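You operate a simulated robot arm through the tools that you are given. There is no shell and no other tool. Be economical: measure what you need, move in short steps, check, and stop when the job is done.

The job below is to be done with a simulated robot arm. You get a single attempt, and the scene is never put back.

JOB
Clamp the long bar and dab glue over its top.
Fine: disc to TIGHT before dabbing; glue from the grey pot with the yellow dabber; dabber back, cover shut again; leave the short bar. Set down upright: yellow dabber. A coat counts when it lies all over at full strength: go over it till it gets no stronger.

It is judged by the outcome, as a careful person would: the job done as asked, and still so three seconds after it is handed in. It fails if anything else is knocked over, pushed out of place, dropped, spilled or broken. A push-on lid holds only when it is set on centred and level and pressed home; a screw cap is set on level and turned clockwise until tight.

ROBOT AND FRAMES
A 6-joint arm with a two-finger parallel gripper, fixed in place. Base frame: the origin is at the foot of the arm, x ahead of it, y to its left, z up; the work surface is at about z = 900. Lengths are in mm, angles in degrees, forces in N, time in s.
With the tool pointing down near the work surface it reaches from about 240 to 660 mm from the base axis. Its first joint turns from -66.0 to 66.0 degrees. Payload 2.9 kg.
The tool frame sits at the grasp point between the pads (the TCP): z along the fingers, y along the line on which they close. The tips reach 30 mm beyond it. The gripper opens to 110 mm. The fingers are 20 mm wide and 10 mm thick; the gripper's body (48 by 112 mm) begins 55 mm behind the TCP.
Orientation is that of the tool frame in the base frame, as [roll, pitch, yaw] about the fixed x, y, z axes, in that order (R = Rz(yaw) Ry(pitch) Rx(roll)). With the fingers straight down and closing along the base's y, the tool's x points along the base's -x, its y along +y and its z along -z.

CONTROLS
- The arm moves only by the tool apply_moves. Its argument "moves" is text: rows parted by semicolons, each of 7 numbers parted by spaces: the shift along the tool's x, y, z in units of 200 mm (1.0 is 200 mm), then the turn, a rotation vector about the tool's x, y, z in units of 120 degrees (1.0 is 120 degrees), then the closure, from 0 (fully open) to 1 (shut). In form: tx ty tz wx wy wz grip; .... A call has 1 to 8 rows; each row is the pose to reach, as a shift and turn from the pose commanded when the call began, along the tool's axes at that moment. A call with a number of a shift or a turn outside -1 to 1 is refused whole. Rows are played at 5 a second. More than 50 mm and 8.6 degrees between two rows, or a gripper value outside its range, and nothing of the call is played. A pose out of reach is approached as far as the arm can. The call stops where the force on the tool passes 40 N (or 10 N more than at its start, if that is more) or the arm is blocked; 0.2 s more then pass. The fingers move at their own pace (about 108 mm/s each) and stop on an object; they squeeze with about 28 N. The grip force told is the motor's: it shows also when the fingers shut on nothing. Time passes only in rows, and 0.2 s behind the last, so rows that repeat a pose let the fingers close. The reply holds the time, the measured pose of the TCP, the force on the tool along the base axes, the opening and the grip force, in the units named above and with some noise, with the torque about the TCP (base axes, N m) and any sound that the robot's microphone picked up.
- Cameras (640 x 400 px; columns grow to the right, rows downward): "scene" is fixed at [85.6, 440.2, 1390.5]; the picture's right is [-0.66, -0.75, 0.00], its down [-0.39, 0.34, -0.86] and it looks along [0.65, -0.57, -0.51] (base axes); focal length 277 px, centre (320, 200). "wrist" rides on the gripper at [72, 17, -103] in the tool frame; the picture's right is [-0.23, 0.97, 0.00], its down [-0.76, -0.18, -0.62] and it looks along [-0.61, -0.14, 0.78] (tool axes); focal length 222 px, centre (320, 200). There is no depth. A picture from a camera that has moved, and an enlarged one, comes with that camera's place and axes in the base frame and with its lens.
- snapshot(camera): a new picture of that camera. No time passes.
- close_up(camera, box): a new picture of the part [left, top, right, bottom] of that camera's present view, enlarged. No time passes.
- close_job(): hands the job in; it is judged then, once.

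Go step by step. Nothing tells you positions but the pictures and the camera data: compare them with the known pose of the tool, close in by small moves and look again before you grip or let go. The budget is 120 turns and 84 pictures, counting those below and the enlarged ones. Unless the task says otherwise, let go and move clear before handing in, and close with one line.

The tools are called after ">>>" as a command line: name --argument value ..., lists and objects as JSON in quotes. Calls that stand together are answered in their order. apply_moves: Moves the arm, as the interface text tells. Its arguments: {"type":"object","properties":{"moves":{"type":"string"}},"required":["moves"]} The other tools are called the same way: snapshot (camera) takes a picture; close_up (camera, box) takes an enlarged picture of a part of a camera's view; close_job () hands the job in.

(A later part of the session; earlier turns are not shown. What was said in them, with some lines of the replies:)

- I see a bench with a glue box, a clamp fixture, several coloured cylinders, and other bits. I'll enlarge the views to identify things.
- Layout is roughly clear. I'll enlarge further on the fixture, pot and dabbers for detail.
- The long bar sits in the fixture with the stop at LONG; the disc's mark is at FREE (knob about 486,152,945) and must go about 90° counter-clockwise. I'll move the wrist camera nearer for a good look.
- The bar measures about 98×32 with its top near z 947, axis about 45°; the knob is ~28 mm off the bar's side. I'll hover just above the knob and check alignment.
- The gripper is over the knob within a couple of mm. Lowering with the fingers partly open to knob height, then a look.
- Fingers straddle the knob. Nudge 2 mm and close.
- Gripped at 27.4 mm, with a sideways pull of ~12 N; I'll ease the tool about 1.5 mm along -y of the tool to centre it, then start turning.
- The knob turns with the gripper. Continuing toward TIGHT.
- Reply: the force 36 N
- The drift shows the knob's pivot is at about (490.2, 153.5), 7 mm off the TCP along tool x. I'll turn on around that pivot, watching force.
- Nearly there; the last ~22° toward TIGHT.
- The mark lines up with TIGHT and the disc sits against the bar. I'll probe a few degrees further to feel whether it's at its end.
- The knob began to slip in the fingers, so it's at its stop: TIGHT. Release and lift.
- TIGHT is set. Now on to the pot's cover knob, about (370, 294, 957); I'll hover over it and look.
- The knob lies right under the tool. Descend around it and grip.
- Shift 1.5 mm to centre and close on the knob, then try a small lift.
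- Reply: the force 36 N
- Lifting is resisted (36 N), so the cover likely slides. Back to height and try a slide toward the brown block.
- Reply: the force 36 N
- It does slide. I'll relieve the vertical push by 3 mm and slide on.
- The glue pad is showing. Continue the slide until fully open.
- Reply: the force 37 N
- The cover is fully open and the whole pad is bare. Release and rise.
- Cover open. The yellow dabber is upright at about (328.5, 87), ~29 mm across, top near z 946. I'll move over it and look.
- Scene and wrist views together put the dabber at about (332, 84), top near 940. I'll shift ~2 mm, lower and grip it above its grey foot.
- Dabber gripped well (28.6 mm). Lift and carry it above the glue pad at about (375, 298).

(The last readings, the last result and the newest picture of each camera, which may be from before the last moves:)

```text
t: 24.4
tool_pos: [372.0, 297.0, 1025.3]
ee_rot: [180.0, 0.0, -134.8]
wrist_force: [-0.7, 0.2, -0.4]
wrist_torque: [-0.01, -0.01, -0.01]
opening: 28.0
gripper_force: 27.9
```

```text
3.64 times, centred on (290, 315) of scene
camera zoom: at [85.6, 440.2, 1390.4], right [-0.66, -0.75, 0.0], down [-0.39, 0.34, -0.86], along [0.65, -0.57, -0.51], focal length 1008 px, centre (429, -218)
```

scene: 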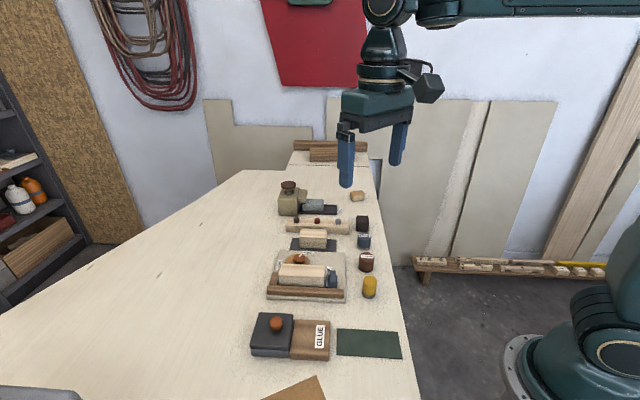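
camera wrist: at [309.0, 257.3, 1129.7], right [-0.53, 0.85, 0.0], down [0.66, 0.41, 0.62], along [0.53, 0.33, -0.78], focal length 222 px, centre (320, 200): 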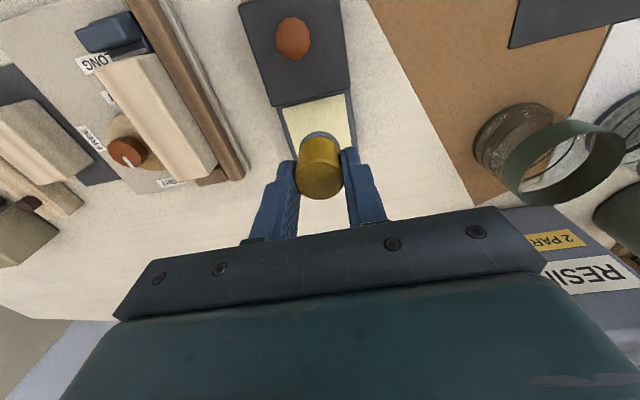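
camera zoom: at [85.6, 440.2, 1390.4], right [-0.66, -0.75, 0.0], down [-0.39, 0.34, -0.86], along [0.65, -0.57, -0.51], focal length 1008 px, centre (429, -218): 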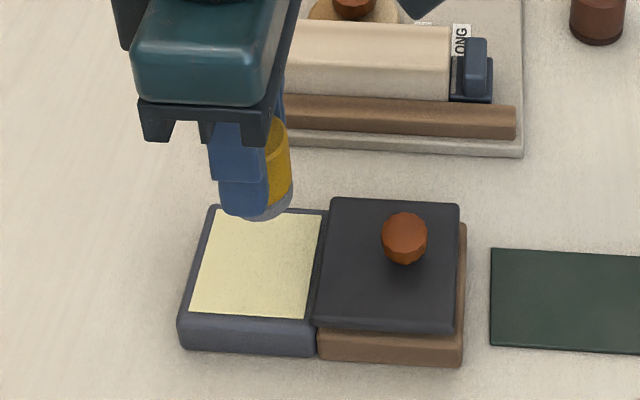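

The dabber hangs over the pad's centre. Lowering gently to contact.

>>> apply_moves --moves "0 0 0.1 0 0 0 1;0 0 0.18 0 0 0 1;0 0 0.22 0 0 0 1;0 0 0.24 0 0 0 1"

>>> close_up --camera "scene" --box '[240, 280, 340, 360]'

```text
t: 25.4
tool_pos: [373.1, 296.3, 976.7]
ee_rot: [-180.0, 0.1, -134.9]
wrist_force: [-0.5, 0.4, -1.0]
wrist_torque: [-0.02, 0.0, 0.04]
opening: 28.1
gripper_force: 27.7
```

```text
5.00 times, centred on (290, 320) of scene
camera zoom: at [85.6, 440.2, 1390.4], right [-0.66, -0.75, 0.0], down [-0.39, 0.34, -0.86], along [0.65, -0.57, -0.51], focal length 1386 px, centre (470, -400)
```

zoom: 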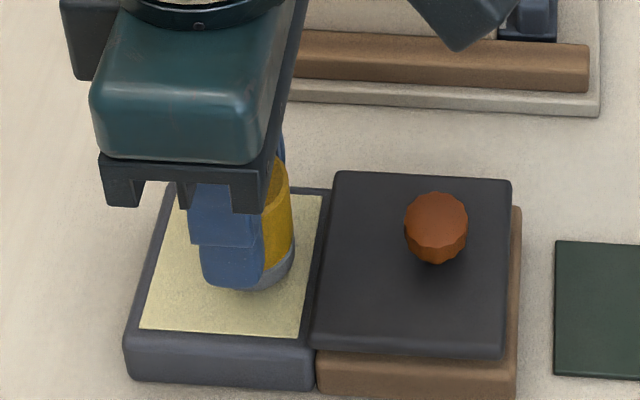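

>>> apply_moves --moves "0 0 0.012 0 0 0 1;0 0 0.022 0 0 0 1;0 0 0.03 0 0 0 1"

```text
t: 26.2
tool_pos: [373.7, 296.9, 971.4]
ee_rot: [179.9, 0.2, -134.9]
wrist_force: [-1.7, -3.5, 13.9]
wrist_torque: [-0.47, -0.1, 0.04]
opening: 27.7
gripper_force: 28.0
```

Contact at ~14 N: the pad is at TCP z ≈ 971. Hold briefly, lift, and carry the dabber over the clamped bar, centre ≈ (440, 177).

>>> apply_moves --moves "0 0 0 0 0 0 1;0 0 0 0 0 0 1;0 0 -0.2 0 0 0 1;0 0 -0.28 0 0 0 1;0.05 -0.164 -0.28 0 0 0 1;0.099 -0.328 -0.28 0 0 0 1;0.148 -0.492 -0.28 0 0 0 1;0.197 -0.656 -0.28 0 0 0 1"

>>> close_up --camera "wrist" --box '[220, 40, 420, 210]'

>>> close_up --camera "scene" --box '[260, 220, 356, 300]'

```text
t: 28.0
tool_pos: [438.0, 174.6, 1028.7]
ee_rot: [180.0, 0.0, -134.7]
wrist_force: [-0.5, 0.1, 0.3]
wrist_torque: [0.0, 0.03, -0.04]
opening: 27.9
gripper_force: 27.9
```

```text
2.35 times, centred on (320, 125) of wrist
camera zoom: at [373.7, 134.3, 1131.7], right [-0.53, 0.85, 0.0], down [0.66, 0.41, 0.62], along [0.53, 0.33, -0.78], focal length 523 px, centre (320, 376)
```

zoom: 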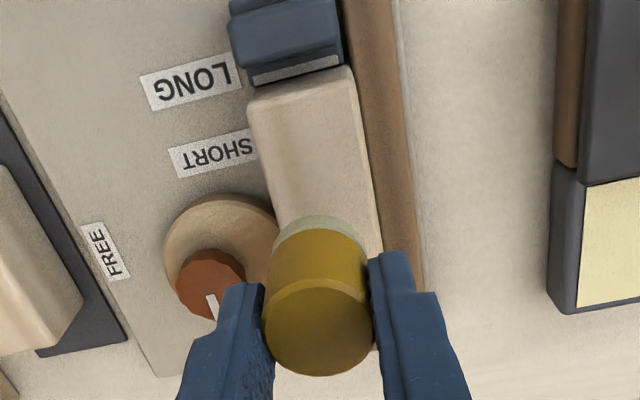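

```text
5.00 times, centred on (308, 260) of scene
camera zoom: at [85.6, 440.2, 1390.5], right [-0.66, -0.75, 0.0], down [-0.39, 0.34, -0.86], along [0.65, -0.57, -0.51], focal length 1386 px, centre (380, -100)
```

zoom: 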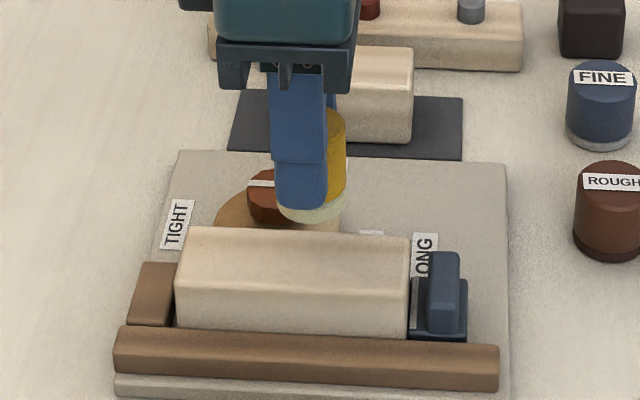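

Dabber pad now carries glue and sits over the bar, within 2 mm of its centreline. First dab at the middle to find contact height.

>>> apply_moves --moves "0 0.0075 0.08 0 0 0 1;0 0.0075 0.14 0 0 0 1;0 0.0075 0.165 0 0 0 1;0 0.0075 0.175 0 0 0 1"

```text
t: 29.0
tool_pos: [438.1, 178.0, 995.0]
ee_rot: [-179.7, 0.4, -135.1]
wrist_force: [-3.7, -7.7, 37.7]
wrist_torque: [-0.44, 0.11, 0.06]
opening: 27.4
gripper_force: 28.3
```

>>> apply_moves --moves "0 0 -0.012 0 0 0 1;0 0 -0.05 0 0 0 1;0.1 0 -0.15 0 0 0 1;0.25 0 -0.2 0 0 0 1"

>>> close_up --camera "scene" --box '[270, 245, 346, 295]'

```text
t: 30.0
tool_pos: [398.6, 142.0, 1030.9]
ee_rot: [179.9, -0.1, -134.8]
wrist_force: [0.4, 0.2, -0.3]
wrist_torque: [0.0, 0.0, -0.02]
opening: 28.2
gripper_force: 27.8
```

```text
8.00 times, centred on (308, 270) of scene
camera zoom: at [85.6, 440.2, 1390.5], right [-0.66, -0.75, 0.0], down [-0.39, 0.34, -0.86], along [0.65, -0.57, -0.51], focal length 2218 px, centre (416, -360)
```

zoom: 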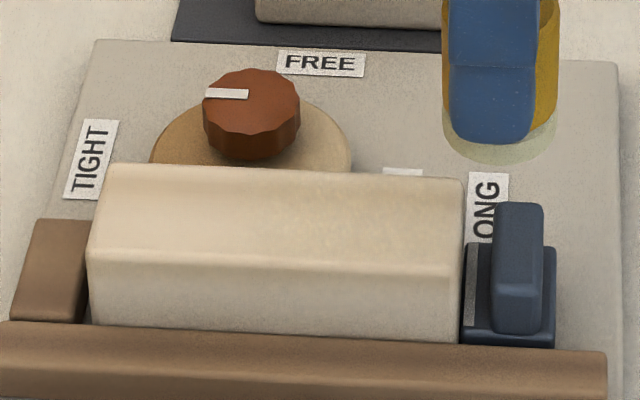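

>>> close_up --camera "wrist" --box '[270, 140, 400, 230]'

>>> snapshot --camera "wrist"

```text
4.44 times, centred on (335, 185) of wrist
camera zoom: at [336.0, 100.7, 1135.0], right [-0.53, 0.85, 0.0], down [0.66, 0.41, 0.62], along [0.53, 0.33, -0.78], focal length 987 px, centre (253, 267)
```

zoom: 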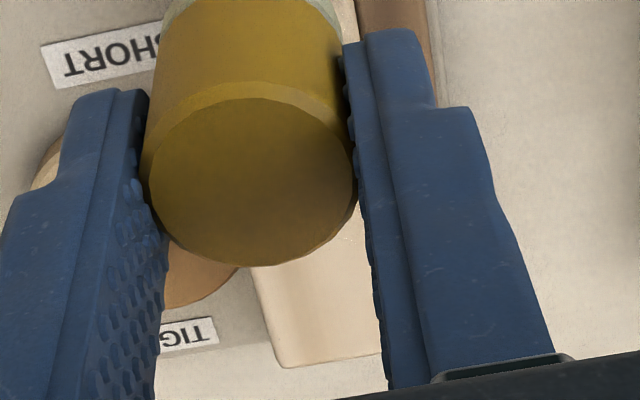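

```text
33 pictures are left
camera wrist: at [336.0, 100.7, 1135.0], right [-0.53, 0.85, 0.0], down [0.66, 0.41, 0.62], along [0.53, 0.33, -0.78], focal length 222 px, centre (320, 200)
```

wrist: 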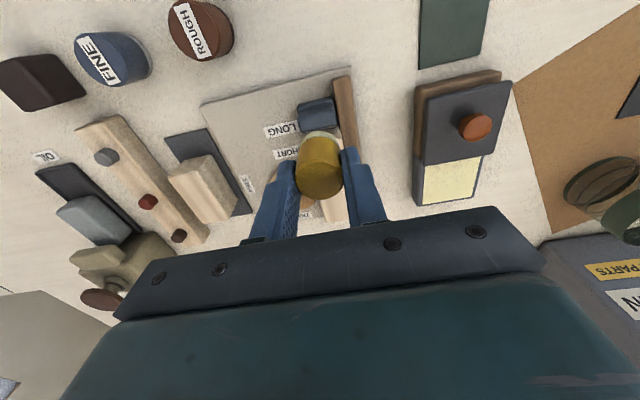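

No visible coat from a single press; perhaps it needs a stroke. I'll set down lightly near the stop end and stroke along the bar, then look.

>>> apply_moves --moves "-0.12 0 0.1 0 0 0 1;-0.16 0 0.16 0 0 0 1;-0.16 0 0.174 0 0 0 1;-0.16 0 0.178 0 0 0 1"

```text
t: 31.0
tool_pos: [424.8, 162.9, 997.4]
ee_rot: [-180.0, 0.2, -135.0]
wrist_force: [-1.2, -1.8, 5.0]
wrist_torque: [-0.07, -0.01, 0.0]
opening: 28.0
gripper_force: 28.3
```

>>> apply_moves --moves "0 0 0.005 0 0 0 1;-0.07 0 0.005 0 0 0 1;-0.14 0 0.005 0 0 0 1;-0.21 0 0.005 0 0 0 1;-0.28 0 0.005 0 0 0 1"

>>> close_up --camera "wrist" --box '[220, 40, 420, 210]'

```text
t: 32.2
tool_pos: [462.5, 202.2, 995.7]
ee_rot: [-179.9, 0.1, -134.9]
wrist_force: [-3.0, -6.4, 27.6]
wrist_torque: [-0.38, -0.03, 0.01]
opening: 26.8
gripper_force: 27.8
```

```text
2.35 times, centred on (320, 125) of wrist
camera zoom: at [398.9, 162.1, 1099.8], right [-0.53, 0.85, 0.0], down [0.66, 0.41, 0.63], along [0.53, 0.33, -0.78], focal length 523 px, centre (320, 376)
```

zoom: 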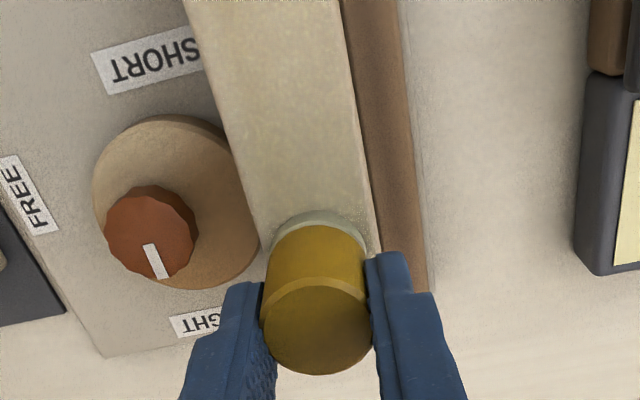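

A faint coat shows along the middle. Now strokes offset to each side, covering the ends and edges.

>>> apply_moves --moves "-0.02 -0.03 -0.006 0 0 0 1;0.06 -0.03 -0.006 0 0 0 1;0.14 -0.03 -0.006 0 0 0 1;0.22 -0.03 -0.006 0 0 0 1;0.3 -0.03 -0.006 0 0 0 1;0.37 -0.03 -0.006 0 0 0 1;0.37 0 -0.006 0 0 0 1;0.37 0.03 -0.006 0 0 0 1"

>>> close_up --camera "scene" --box '[270, 240, 350, 295]'

```text
t: 34.0
tool_pos: [406.1, 155.9, 996.5]
ee_rot: [-180.0, -0.1, -134.9]
wrist_force: [1.4, -2.3, 6.3]
wrist_torque: [-0.09, -0.08, -0.04]
opening: 27.5
gripper_force: 28.1
```

```text
7.27 times, centred on (310, 268) of scene
camera zoom: at [85.6, 440.1, 1390.5], right [-0.66, -0.75, 0.0], down [-0.39, 0.34, -0.86], along [0.65, -0.57, -0.51], focal length 2016 px, centre (393, -291)
```

zoom: 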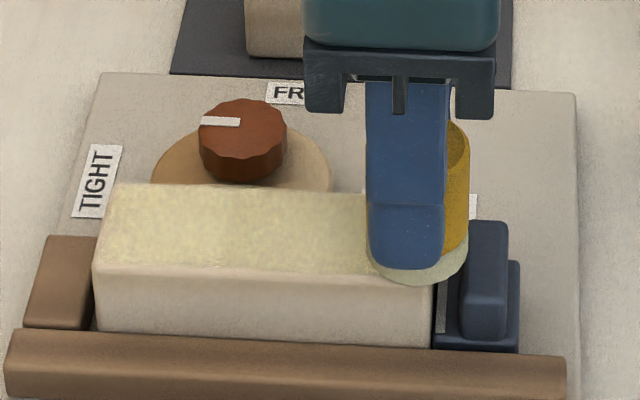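

The coat is now clearly visible. Stroke back along the fence side.

>>> apply_moves --moves "-0.08 0 0.003 0 0 0 1;-0.16 0 0.003 0 0 0 1;-0.24 0 0.003 0 0 0 1;-0.32 0 0.003 0 0 0 1;-0.39 0 0.003 0 0 0 1;-0.39 -0.03 0.003 0 0 0 1;-0.39 -0.06 0.003 0 0 0 1;-0.31 -0.06 0.003 0 0 0 1"

>>> apply_moves --moves "0.08 0 0 0 0 0 1;0.16 0 0 0 0 0 1;0.24 0 0 0 0 0 1;0.31 0 0 0 0 0 1;0.31 0.03 0 0 0 0 1;0.22 0.03 0 0 0 0 1;0.1 0.03 -0.05 0 0 0 1;0 0.03 -0.2 0 0 0 1"

>>> close_up --camera "scene" --box '[270, 240, 350, 295]'

```text
t: 35.8
tool_pos: [458.7, 191.7, 996.9]
ee_rot: [-179.9, 0.1, -134.9]
wrist_force: [1.8, 1.3, 5.4]
wrist_torque: [0.07, -0.09, 0.01]
opening: 28.1
gripper_force: 27.9
```

```text
t: 37.6
tool_pos: [455.5, 194.3, 1033.9]
ee_rot: [180.0, -0.1, -134.9]
wrist_force: [-0.2, 0.1, 0.5]
wrist_torque: [0.02, 0.03, 0.01]
opening: 28.2
gripper_force: 27.9
```

```text
7.27 times, centred on (310, 268) of scene
camera zoom: at [85.6, 440.2, 1390.4], right [-0.66, -0.75, 0.0], down [-0.39, 0.34, -0.86], along [0.65, -0.57, -0.51], focal length 2016 px, centre (393, -291)
```

zoom: 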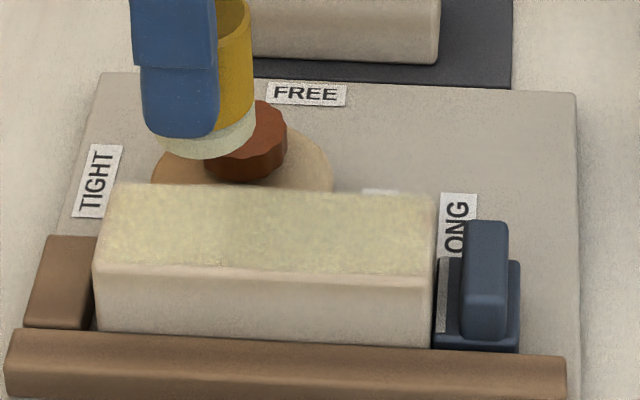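

Coated all over but uneven in strength. Reload at the pad and go over it again.

>>> apply_moves --moves "-0.018 0.163 0 0 0 0 1;-0.036 0.325 0 0 0 0 1;-0.053 0.488 0 0 0 0 1;-0.071 0.65 0 0 0 0 1;-0.071 0.65 0.15 0 0 0 1;-0.071 0.65 0.25 0 0 0 1;-0.071 0.65 0.295 0 0 0 1"

>>> close_up --camera "scene" --box '[240, 280, 340, 360]'

```text
t: 39.2
tool_pos: [374.8, 296.8, 977.2]
ee_rot: [-180.0, 0.0, -134.9]
wrist_force: [-0.7, -0.6, -0.4]
wrist_torque: [0.03, -0.01, 0.02]
opening: 28.1
gripper_force: 28.1
```

```text
5.00 times, centred on (290, 320) of scene
camera zoom: at [85.6, 440.2, 1390.4], right [-0.66, -0.75, 0.0], down [-0.39, 0.34, -0.86], along [0.65, -0.57, -0.51], focal length 1386 px, centre (470, -400)
```

zoom: 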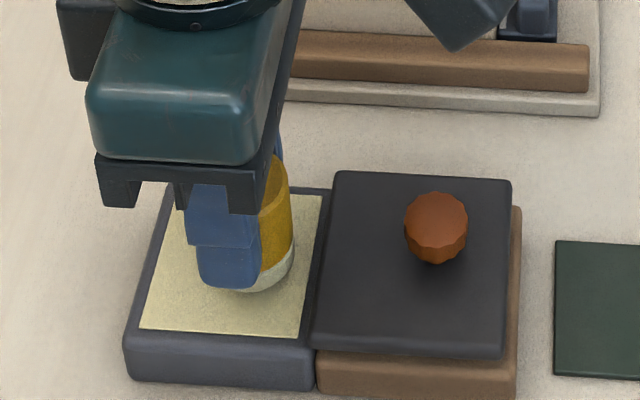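

Press, hold, then lift and return over the bar.

>>> apply_moves --moves "0 0 0.02 0 0 0 1;0 0 0.03 0 0 0 1;0 0 0.034 0 0 0 1;0 0 0.034 0 0 0 1"

```text
t: 40.2
tool_pos: [373.6, 298.7, 972.2]
ee_rot: [-179.9, 0.0, -134.9]
wrist_force: [-0.7, 1.3, 11.8]
wrist_torque: [0.28, 0.38, 0.0]
opening: 27.1
gripper_force: 27.9
```

>>> apply_moves --moves "0 0 -0.17 0 0 0 1;0 0 -0.329 0 0 0 1;0.095 -0.17 -0.329 0 0 0 1;0.19 -0.34 -0.329 0 0 0 1;0.285 -0.51 -0.329 0 0 0 1;0.381 -0.68 -0.329 0 0 0 1;0.381 -0.68 -0.2 0 0 0 1;0.381 -0.68 -0.13 0 0 0 1"

```text
t: 42.0
tool_pos: [415.3, 148.4, 997.5]
ee_rot: [-179.9, 0.1, -134.9]
wrist_force: [-2.3, -3.3, 12.4]
wrist_torque: [-0.14, 0.1, -0.06]
opening: 28.3
gripper_force: 28.3
```

Stroking three lanes again.

>>> apply_moves --moves "-0.08 0 0 0 0 0 1;-0.16 0 0 0 0 0 1;-0.24 0 0 0 0 0 1;-0.32 0 0 0 0 0 1;-0.39 0 0 0 0 0 1;-0.39 0.03 0 0 0 0 1;-0.32 0.03 0 0 0 0 1;-0.24 0.03 0 0 0 0 1"

>>> apply_moves --moves "0.08 0 0 0 0 0 1;0.16 0 0 0 0 0 1;0.24 0 0 0 0 0 1;0.24 0.03 0 0 0 0 1;0.16 0.03 0 0 0 0 1;0.08 0.03 0 0 0 0 1;0 0.03 0 0 0 0 1;-0.08 0.03 0 0 0 0 1"

>>> apply_moves --moves "-0.07 0 0 0 0 0 1;-0.07 -0.03 0 0 0 0 1;-0.07 -0.06 0 0 0 0 1;0.01 -0.06 0 0 0 0 1;0.09 -0.06 0 0 0 0 1;0.17 -0.06 0 0 0 0 1;0.25 -0.06 -0.05 0 0 0 1;0.25 -0.06 -0.2 0 0 0 1"

>>> close_up --camera "scene" --box '[270, 240, 350, 295]'

```text
t: 43.8
tool_pos: [445.3, 185.5, 997.7]
ee_rot: [-180.0, -0.1, -134.8]
wrist_force: [0.9, 0.6, 2.6]
wrist_torque: [0.09, 0.03, 0.03]
opening: 28.4
gripper_force: 27.5
```

```text
t: 45.6
tool_pos: [451.7, 199.3, 997.2]
ee_rot: [179.9, 0.0, -134.9]
wrist_force: [-2.3, -2.7, 10.8]
wrist_torque: [-0.1, 0.15, 0.01]
opening: 27.7
gripper_force: 27.9
```

```text
t: 47.4
tool_pos: [422.1, 157.1, 1036.4]
ee_rot: [180.0, -0.1, -134.9]
wrist_force: [-0.3, -0.1, 0.2]
wrist_torque: [0.01, 0.0, 0.0]
opening: 28.0
gripper_force: 27.9
```

```text
7.27 times, centred on (310, 268) of scene
camera zoom: at [85.6, 440.2, 1390.5], right [-0.66, -0.75, 0.0], down [-0.39, 0.34, -0.86], along [0.65, -0.57, -0.51], focal length 2016 px, centre (393, -291)
```

zoom: 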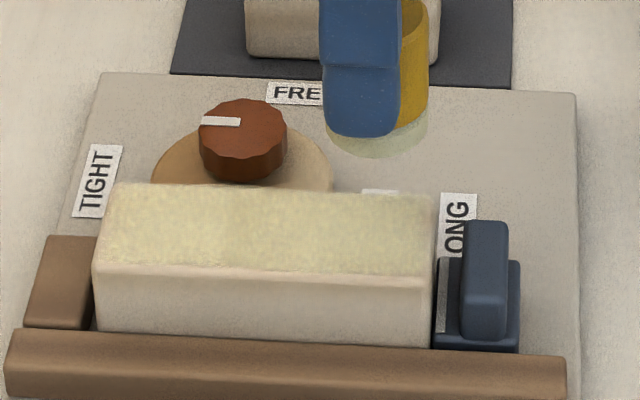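

Fuller and more even, slightly thin toward the stop end. Another pass, reaching a bit further at that end.

>>> apply_moves --moves "0.085 -0.005 0.1 0 0 0 1;0.085 -0.005 0.203 0 0 0 1;0.085 0.035 0.203 0 0 0 1;0.085 0.07 0.203 0 0 0 1;0.02 0.07 0.203 0 0 0 1;0.02 0.03 0.203 0 0 0 1;0.02 -0.005 0.203 0 0 0 1;0.085 -0.005 0.203 0 0 0 1"

>>> apply_moves --moves "-0.08 0 0 0 0 0 1;-0.16 0 0 0 0 0 1;-0.24 0 0 0 0 0 1;-0.32 0 0 0 0 0 1;-0.41 0 0 0 0 0 1;-0.41 0.035 0 0 0 0 1;-0.32 0.035 0 0 0 0 1;-0.24 0.035 0 0 0 0 1"

>>> apply_moves --moves "0.08 0 0 0 0 0 1;0.16 0 0 0 0 0 1;0.24 0 0 0 0 0 1;0.24 0.037 0 0 0 0 1;0.16 0.037 0 0 0 0 1;0.08 0.037 0 0 0 0 1;0 0.037 0 0 0 0 1;-0.08 0.037 0 0 0 0 1"

>>> apply_moves --moves "-0.09 0 0 0 0 0 1;-0.09 -0.035 0 0 0 0 1;-0.09 -0.072 0 0 0 0 1;-0.01 -0.072 0 0 0 0 1;0.07 -0.072 0 0 0 0 1;0.15 -0.072 -0.01 0 0 0 1;0.24 -0.06 -0.1 0 0 0 1;0.25 -0.06 -0.2 0 0 0 1"

>>> close_up --camera "scene" --box '[270, 240, 350, 295]'

```text
t: 49.2
tool_pos: [416.3, 145.9, 996.3]
ee_rot: [-179.9, 0.3, -134.9]
wrist_force: [7.9, 3.7, 21.0]
wrist_torque: [-0.04, -0.43, -0.01]
opening: 26.6
gripper_force: 28.7
```

```text
t: 51.0
tool_pos: [444.0, 184.6, 997.0]
ee_rot: [-179.9, 0.1, -134.8]
wrist_force: [2.4, 4.9, 15.5]
wrist_torque: [0.4, 0.1, -0.03]
opening: 26.9
gripper_force: 28.1
```

```text
t: 52.8
tool_pos: [450.2, 200.9, 995.7]
ee_rot: [-180.0, -0.1, -134.9]
wrist_force: [-2.2, -0.7, 14.7]
wrist_torque: [0.3, 0.38, 0.02]
opening: 27.6
gripper_force: 27.8
```

```text
t: 54.6
tool_pos: [422.4, 155.9, 1035.3]
ee_rot: [-180.0, -0.2, -134.9]
wrist_force: [0.3, 0.5, -0.3]
wrist_torque: [0.0, 0.01, 0.01]
opening: 27.9
gripper_force: 27.7
```

```text
7.27 times, centred on (310, 268) of scene
camera zoom: at [85.6, 440.2, 1390.5], right [-0.66, -0.75, 0.0], down [-0.39, 0.34, -0.86], along [0.65, -0.57, -0.51], focal length 2016 px, centre (393, -291)
```

zoom: 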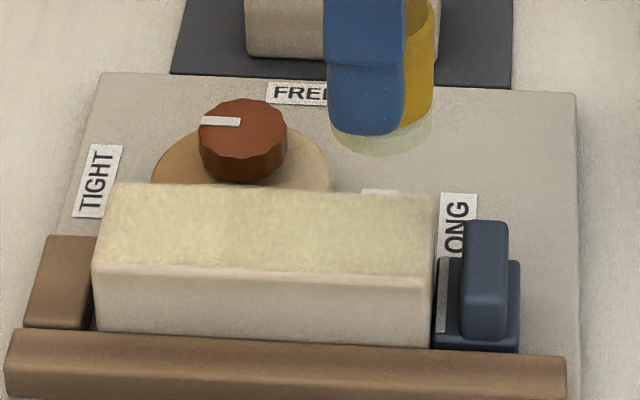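

Nearly uniform. One more reload and full pass to make sure it gets no stronger.

>>> apply_moves --moves "-0.08 0.168 0 0 0 0 1;-0.163 0.336 0 0 0 0 1;-0.245 0.505 0 0 0 0 1;-0.326 0.673 0 0 0 0 1;-0.326 0.673 0.17 0 0 0 1;-0.326 0.673 0.3 0 0 0 1;-0.326 0.673 0.326 0 0 0 1;-0.326 0.673 0.328 0 0 0 1"

>>> apply_moves --moves "0 0 0 0 0 0 1;0 0 -0.17 0 0 0 1;0 0 -0.329 0 0 0 1;0.095 -0.17 -0.329 0 0 0 1;0.19 -0.34 -0.329 0 0 0 1;0.285 -0.51 -0.329 0 0 0 1;0.391 -0.685 -0.329 0 0 0 1;0.391 -0.685 -0.22 0 0 0 1"

```text
t: 56.4
tool_pos: [371.8, 297.0, 972.1]
ee_rot: [-180.0, 0.1, -134.9]
wrist_force: [-4.2, -3.1, 20.4]
wrist_torque: [-0.2, 0.23, -0.1]
opening: 27.9
gripper_force: 28.0
```

```text
t: 58.2
tool_pos: [417.1, 144.5, 1015.9]
ee_rot: [179.9, 0.0, -134.8]
wrist_force: [-0.2, 0.4, -0.8]
wrist_torque: [0.02, 0.04, -0.01]
opening: 28.0
gripper_force: 28.1
```

>>> apply_moves --moves "0 0 0.07 0 0 0 1;0 0 0.093 0 0 0 1;0 0.035 0.093 0 0 0 1;0 0.073 0.093 0 0 0 1;0 0.035 0.093 0 0 0 1;0 0 0.093 0 0 0 1;-0.08 0 0.093 0 0 0 1;-0.16 0 0.093 0 0 0 1"

>>> apply_moves --moves "-0.08 0 0 0 0 0 1;-0.16 0 0 0 0 0 1;-0.245 0 0 0 0 0 1;-0.245 0.035 0 0 0 0 1;-0.245 0.073 0 0 0 0 1;-0.245 0.035 0 0 0 0 1;-0.16 0.035 0 0 0 0 1;-0.08 0.035 0 0 0 0 1"

>>> apply_moves --moves "0.08 0 0 0 0 0 1;0.16 0 0 0 0 0 1;0.24 0 0 0 0 0 1;0.24 0.037 0 0 0 0 1;0.16 0.037 0 0 0 0 1;0.08 0.037 0 0 0 0 1;0 0.037 0 0 0 0 1;-0.08 0.037 0 0 0 0 1"

>>> apply_moves --moves "-0.08 0 0 0 0 0 1;-0.08 -0.035 0 0 0 0 1;-0.08 -0.074 0 0 0 0 1;0 -0.074 0 0 0 0 1;0.08 -0.074 0 0 0 0 1;0.16 -0.074 0 0 0 0 1;0.24 -0.074 0 0 0 0 1;0.24 -0.074 -0.19 0 0 0 1"

>>> close_up --camera "scene" --box '[270, 240, 350, 295]'

```text
t: 60.0
tool_pos: [436.6, 167.6, 997.2]
ee_rot: [180.0, -0.1, -135.0]
wrist_force: [-3.0, -3.8, 13.0]
wrist_torque: [-0.24, 0.15, 0.01]
opening: 27.6
gripper_force: 28.1
```

```text
t: 61.8
tool_pos: [443.9, 184.6, 997.2]
ee_rot: [-179.9, 0.1, -134.9]
wrist_force: [4.9, 3.2, 16.9]
wrist_torque: [0.19, -0.19, 0.02]
opening: 27.8
gripper_force: 27.6
```

```text
t: 63.6
tool_pos: [449.3, 201.6, 996.9]
ee_rot: [-180.0, -0.1, -135.0]
wrist_force: [-0.7, -0.9, 3.4]
wrist_torque: [-0.08, 0.07, -0.04]
opening: 27.8
gripper_force: 28.6
```

```text
t: 65.4
tool_pos: [426.7, 156.2, 1034.9]
ee_rot: [179.9, -0.1, -134.9]
wrist_force: [0.2, 0.2, 0.3]
wrist_torque: [-0.01, -0.01, 0.03]
opening: 27.9
gripper_force: 28.4
```

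```text
7.27 times, centred on (310, 268) of scene
camera zoom: at [85.6, 440.2, 1390.5], right [-0.66, -0.75, 0.0], down [-0.39, 0.34, -0.86], along [0.65, -0.57, -0.51], focal length 2016 px, centre (393, -291)
```

zoom: 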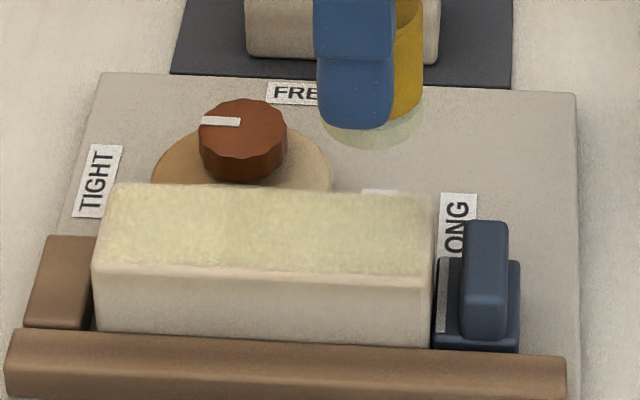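

>>> close_up --camera "scene" --box '[278, 258, 304, 280]'

>>> close_up --camera "scene" --box '[302, 258, 328, 280]'

```text
16.00 times, centred on (291, 269) of scene
camera zoom: at [85.6, 440.2, 1390.5], right [-0.66, -0.75, 0.0], down [-0.39, 0.34, -0.86], along [0.65, -0.57, -0.51], focal length 4435 px, centre (784, -904)
```

zoom: 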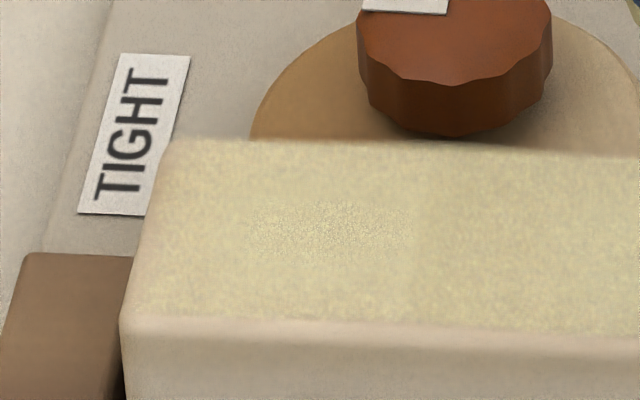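

```text
16.00 times, centred on (315, 269) of scene
camera zoom: at [85.6, 440.2, 1390.5], right [-0.66, -0.75, 0.0], down [-0.39, 0.34, -0.86], along [0.65, -0.57, -0.51], focal length 4435 px, centre (400, -904)
```

zoom: 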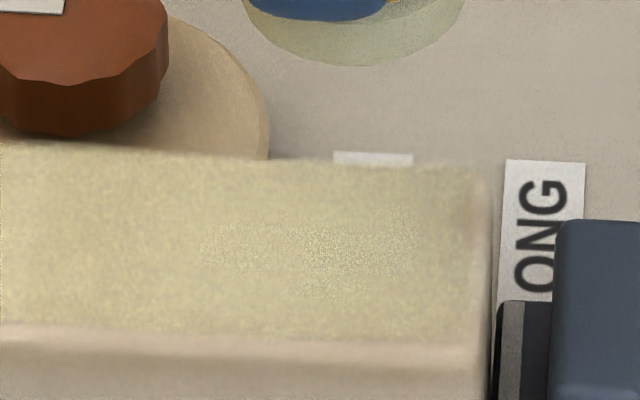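

The coat looks even right up to the rounded edges. One more firm pass as a check that it grows no stronger.

>>> apply_moves --moves "0.09 0 0.1 0 0 0 1;0.09 0 0.192 0 0 0 1;0.09 0.037 0.192 0 0 0 1;0.09 0.077 0.192 0 0 0 1;0.02 0.077 0.192 0 0 0 1;-0.06 0.077 0.192 0 0 0 1;-0.14 0.077 0.192 0 0 0 1;-0.22 0.077 0.192 0 0 0 1"

>>> apply_moves --moves "-0.1 0 0 0 0 0 1;-0.1 -0.037 0 0 0 0 1;-0.02 -0.037 0 0 0 0 1;0.06 -0.037 0 0 0 0 1;0.14 -0.037 0 0 0 0 1;0.22 -0.037 0 0 0 0 1;0.3 -0.037 0 0 0 0 1;0.3 -0.08 0 0 0 0 1"

>>> apply_moves --moves "-0.08 0 0 0 0 0 1;-0.16 0 0 0 0 0 1;-0.24 0 0 0 0 0 1;-0.32 0 0 0 0 0 1;-0.4 0 0 0 0 0 1;-0.4 0.04 0 0 0 0 1;-0.34 0.04 -0.08 0 0 0 1;-0.25 0.04 -0.19 0 0 0 1"

>>> close_up --camera "scene" --box '[302, 258, 328, 280]'

>>> close_up --camera "scene" --box '[270, 240, 350, 295]'

```text
t: 67.2
tool_pos: [444.8, 198.3, 995.8]
ee_rot: [179.9, 0.1, -134.9]
wrist_force: [-6.9, -7.0, 26.1]
wrist_torque: [-0.42, 0.24, -0.03]
opening: 27.8
gripper_force: 28.3
```

```text
t: 69.0
tool_pos: [413.7, 147.1, 996.3]
ee_rot: [-180.0, 0.0, -134.7]
wrist_force: [-7.7, 7.6, 32.0]
wrist_torque: [0.54, 0.32, 0.05]
opening: 27.8
gripper_force: 28.2
```

```text
t: 70.8
tool_pos: [443.7, 186.2, 1031.8]
ee_rot: [-180.0, -0.2, -134.7]
wrist_force: [-0.6, -0.4, 0.0]
wrist_torque: [0.01, 0.01, 0.03]
opening: 27.9
gripper_force: 28.2
```

```text
16.00 times, centred on (315, 269) of scene
camera zoom: at [85.6, 440.2, 1390.5], right [-0.66, -0.75, 0.0], down [-0.39, 0.34, -0.86], along [0.65, -0.57, -0.51], focal length 4435 px, centre (400, -904)
```

zoom: 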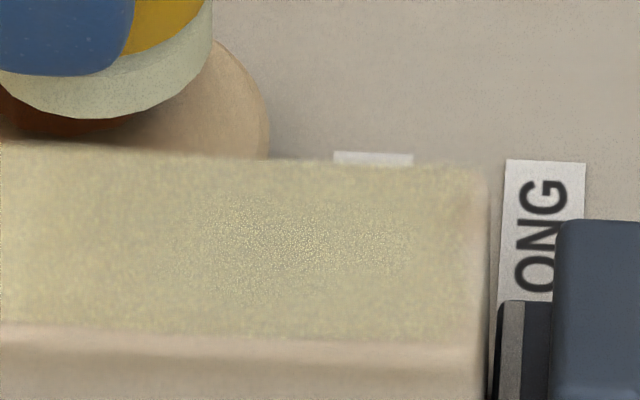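

```text
7.27 times, centred on (310, 268) of scene
camera zoom: at [85.6, 440.2, 1390.5], right [-0.66, -0.75, 0.0], down [-0.39, 0.34, -0.86], along [0.65, -0.57, -0.51], focal length 2016 px, centre (393, -291)
```

zoom: 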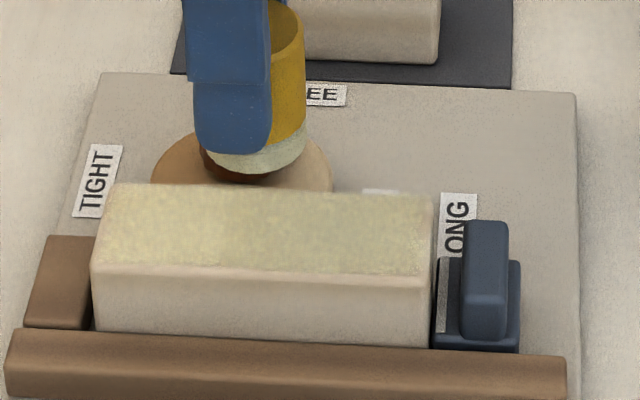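

The coat hasn't grown stronger and covers the whole top. Now carrying the dabber back to its place.

>>> apply_moves --moves "0.187 0.011 -0.03 0 0 0 1;0.373 0.021 -0.03 0 0 0 1;0.56 0.032 -0.03 0 0 0 1;0.746 0.042 -0.03 0 0 0 1;0.746 0.042 0.15 0 0 0 1;0.746 0.042 0.36 0 0 0 1"

>>> close_up --camera "scene" --box '[330, 220, 410, 310]'

```text
t: 72.2
tool_pos: [333.6, 85.2, 960.0]
ee_rot: [-180.0, -0.1, -134.9]
wrist_force: [0.8, -1.1, -0.6]
wrist_torque: [-0.01, -0.03, -0.02]
opening: 27.8
gripper_force: 27.9
```

```text
4.44 times, centred on (370, 265) of scene
camera zoom: at [85.6, 440.2, 1390.4], right [-0.66, -0.75, 0.0], down [-0.39, 0.34, -0.86], along [0.65, -0.57, -0.51], focal length 1232 px, centre (98, -89)
```

zoom: 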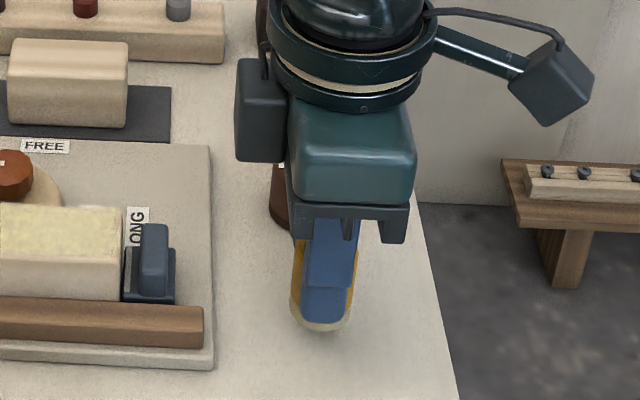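

>>> apply_moves --moves "0 0 0.05 0 0 0 1;0 0 0.062 0 0 0 1;0 0 0.07 0 0 0 1;0 0 0.07 0 0 0 1"

```text
t: 73.2
tool_pos: [334.5, 84.2, 946.9]
ee_rot: [179.9, 0.0, -134.9]
wrist_force: [-0.2, 0.9, -0.3]
wrist_torque: [-0.01, -0.03, 0.01]
opening: 27.7
gripper_force: 28.2
```

>>> apply_moves --moves "0 0.01 0 0 0 0 1;0 0.01 0.005 0 0 0 1;0 0.01 0.009 0 0 0 1;0 0.01 0.009 0 0 0 1"

```text
t: 74.2
tool_pos: [332.3, 86.5, 947.1]
ee_rot: [-179.9, 0.1, -134.9]
wrist_force: [-2.7, -1.2, 18.5]
wrist_torque: [-0.08, 0.14, -0.02]
opening: 27.8
gripper_force: 27.6
```

Seated on the bench; ease the push, open and rise.

>>> apply_moves --moves "0 0 -0.007 0 0 0 1;0 0 -0.007 0 0 0 0.68;0 0 -0.007 0 0 0 0.5;0 0 -0.007 0 0 0 0.5;0 0 -0.15 0 0 0 0.5;0 0 -0.35 0 0 0 0.5;0 0 -0.5 0 0 0 0.5"

>>> close_up --camera "scene" --box '[240, 210, 410, 370]'

```text
t: 75.8
tool_pos: [332.4, 86.3, 1045.3]
ee_rot: [180.0, -0.1, -134.8]
wrist_force: [-0.2, 0.9, 0.1]
wrist_torque: [-0.01, 0.0, -0.03]
opening: 55.1
gripper_force: 0.0
```

```text
2.50 times, centred on (325, 290) of scene
camera zoom: at [85.6, 440.2, 1390.5], right [-0.66, -0.75, 0.0], down [-0.39, 0.34, -0.86], along [0.65, -0.57, -0.51], focal length 693 px, centre (308, -25)
```

zoom: 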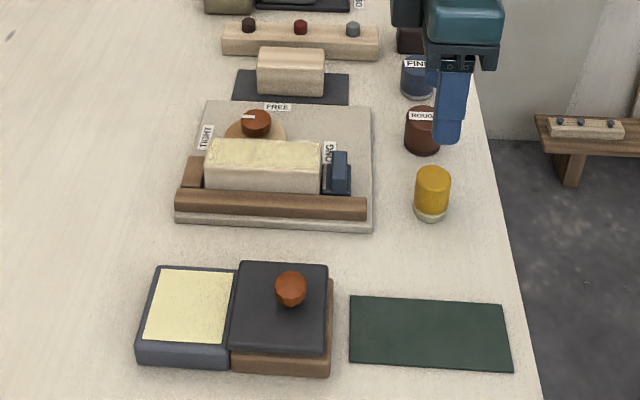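

Dabber stands upright in its place. Now back to the cover knob at about (323.6, 246).

>>> apply_moves --moves "-0.107 0.119 0 0 0 0 0.5;-0.214 0.239 0 0 0 0 0.5;-0.32 0.358 0 0 0 0 0.5;-0.427 0.478 0 0 0 0 0.5;-0.534 0.597 0 0 0 0 0.55;-0.534 0.597 0.15 0 0 0 0.55"

>>> close_up --camera "wrist" --box '[230, 60, 420, 220]'

```text
t: 77.2
tool_pos: [323.7, 247.5, 1017.8]
ee_rot: [-179.9, -0.1, -134.8]
wrist_force: [0.5, 0.2, 0.0]
wrist_torque: [0.02, -0.03, -0.01]
opening: 49.5
gripper_force: 0.0
```

```text
2.50 times, centred on (325, 140) of wrist
camera zoom: at [260.0, 206.3, 1121.9], right [-0.53, 0.85, 0.0], down [0.66, 0.41, 0.62], along [0.53, 0.33, -0.78], focal length 555 px, centre (308, 350)
```

zoom: 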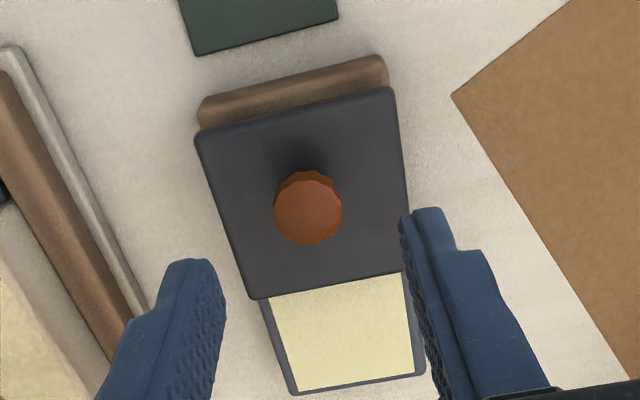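

Aligned. Descend, grip and slide the cover shut.

>>> apply_moves --moves "-0.008 0.001 0.1 0 0 0 0.55;-0.008 0.001 0.205 0 0 0 0.55;-0.008 0.001 0.205 0 0 0 1;-0.008 0.001 0.205 0 0 0 1;-0.008 0.001 0.205 0 0 0 1"

```text
t: 78.4
tool_pos: [324.1, 247.5, 974.6]
ee_rot: [-179.8, -0.1, -135.1]
wrist_force: [6.7, -5.7, -4.9]
wrist_torque: [0.15, -0.57, -0.15]
opening: 21.3
gripper_force: 44.9
```

>>> apply_moves --moves "0 -0.004 0 0 0 0 1;-0.05 -0.004 0 0 0 0 1;-0.1 -0.004 0 0 0 0 1;-0.15 -0.004 0 0 0 0 1;-0.2 -0.004 0 0 0 0 1;-0.25 -0.004 0 0 0 0 1"

>>> close_up --camera "scene" --box '[240, 290, 350, 370]'

```text
t: 79.8
tool_pos: [360.2, 282.3, 975.5]
ee_rot: [180.0, 0.1, -134.9]
wrist_force: [4.6, -4.8, 11.2]
wrist_torque: [-0.46, 0.42, 0.11]
opening: 21.4
gripper_force: 44.6
```

```text
5.00 times, centred on (295, 330) of scene
camera zoom: at [85.6, 439.9, 1390.5], right [-0.66, -0.75, 0.0], down [-0.39, 0.34, -0.86], along [0.65, -0.57, -0.51], focal length 1386 px, centre (445, -450)
```

zoom: 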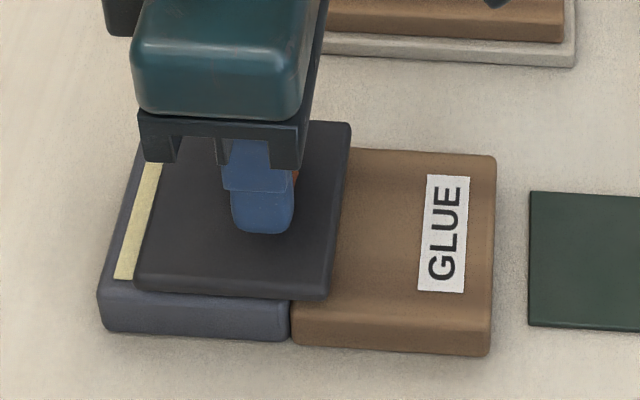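

Sliding well; the last ~15 mm until it stops.

>>> apply_moves --moves "-0.03 -0.002 -0.003 0 0 0 1;-0.06 -0.002 -0.003 0 0 0 1;-0.075 -0.002 -0.003 0 0 0 1;-0.085 -0.002 -0.003 0 0 0 1;-0.09 -0.002 -0.003 0 0 0 1"

>>> close_up --camera "scene" --box '[244, 300, 340, 360]'

```text
t: 81.0
tool_pos: [371.2, 294.4, 974.4]
ee_rot: [179.9, -0.4, -135.0]
wrist_force: [-15.0, -23.3, 9.1]
wrist_torque: [-0.2, -0.09, -0.04]
opening: 21.6
gripper_force: 44.9
```

```text
6.67 times, centred on (292, 330) of scene
camera zoom: at [85.1, 439.4, 1390.7], right [-0.66, -0.75, 0.0], down [-0.39, 0.34, -0.86], along [0.65, -0.57, -0.51], focal length 1848 px, centre (507, -667)
```

zoom: 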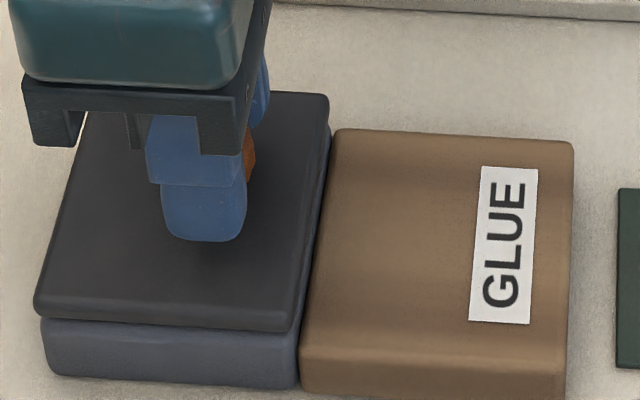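

The cover is shut against its stop. Release and rise clear.

>>> apply_moves --moves "0.008 0 0 0 0 0 1;0.008 0 0 0 0 0 0.55;0.008 0 0 0 0 0 0.55;0.008 0 -0.15 0 0 0 0.55;0.008 0 -0.35 0 0 0 0.55;0.008 0 -0.55 0 0 0 0.55;0.008 0 -0.75 0 0 0 0.55"

>>> close_up --camera "scene" --box '[240, 210, 410, 370]'

>>> close_up --camera "scene" --box '[244, 300, 340, 360]'

>>> close_up --camera "scene" --box '[270, 240, 350, 295]'

```text
t: 82.6
tool_pos: [374.3, 295.6, 1126.0]
ee_rot: [180.0, 0.0, -134.9]
wrist_force: [-0.2, -0.5, 0.2]
wrist_torque: [0.02, -0.01, -0.02]
opening: 49.5
gripper_force: 0.2
```

```text
2.50 times, centred on (325, 290) of scene
camera zoom: at [85.6, 440.2, 1390.5], right [-0.66, -0.75, 0.0], down [-0.39, 0.34, -0.86], along [0.65, -0.57, -0.51], focal length 693 px, centre (308, -25)
```

zoom: 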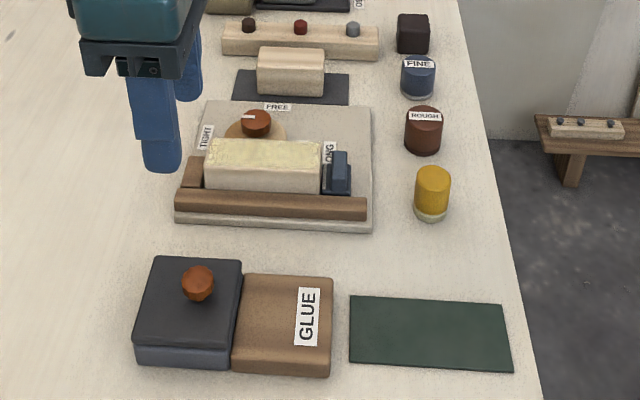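

```text
6.67 times, centred on (292, 330) of scene
camera zoom: at [85.6, 440.2, 1390.5], right [-0.66, -0.75, 0.0], down [-0.39, 0.34, -0.86], along [0.65, -0.57, -0.51], focal length 1848 px, centre (507, -667)
```

zoom: 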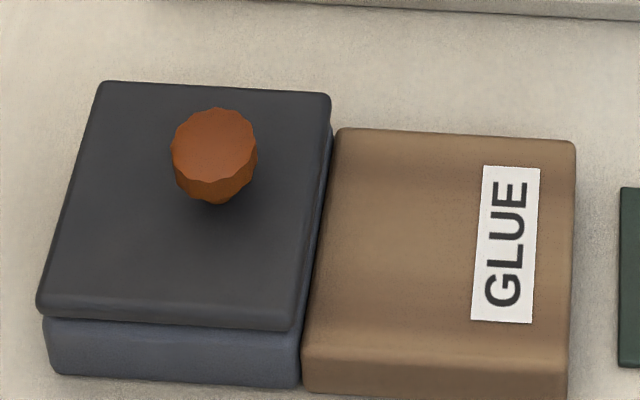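

```text
7.27 times, centred on (310, 268) of scene
camera zoom: at [85.6, 440.2, 1390.5], right [-0.66, -0.75, 0.0], down [-0.39, 0.34, -0.86], along [0.65, -0.57, -0.51], focal length 2016 px, centre (393, -291)
```

zoom: 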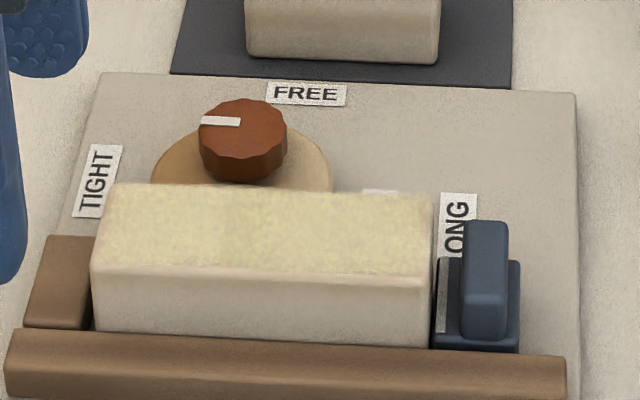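

Everything is as asked: disc at TIGHT, an even coat all over the long bar's top, dabber upright in its place, cover shut exactly as at the start, short bar untouched, arm clear. Handing in.

>>> close_job

```text
The job is handed in.
```

The long bar is clamped with the disc at TIGHT and its top is coated all over with glue; the last pass made it no stronger. The yellow dabber is back upright, the cover is shut, and the short bar was left alone.
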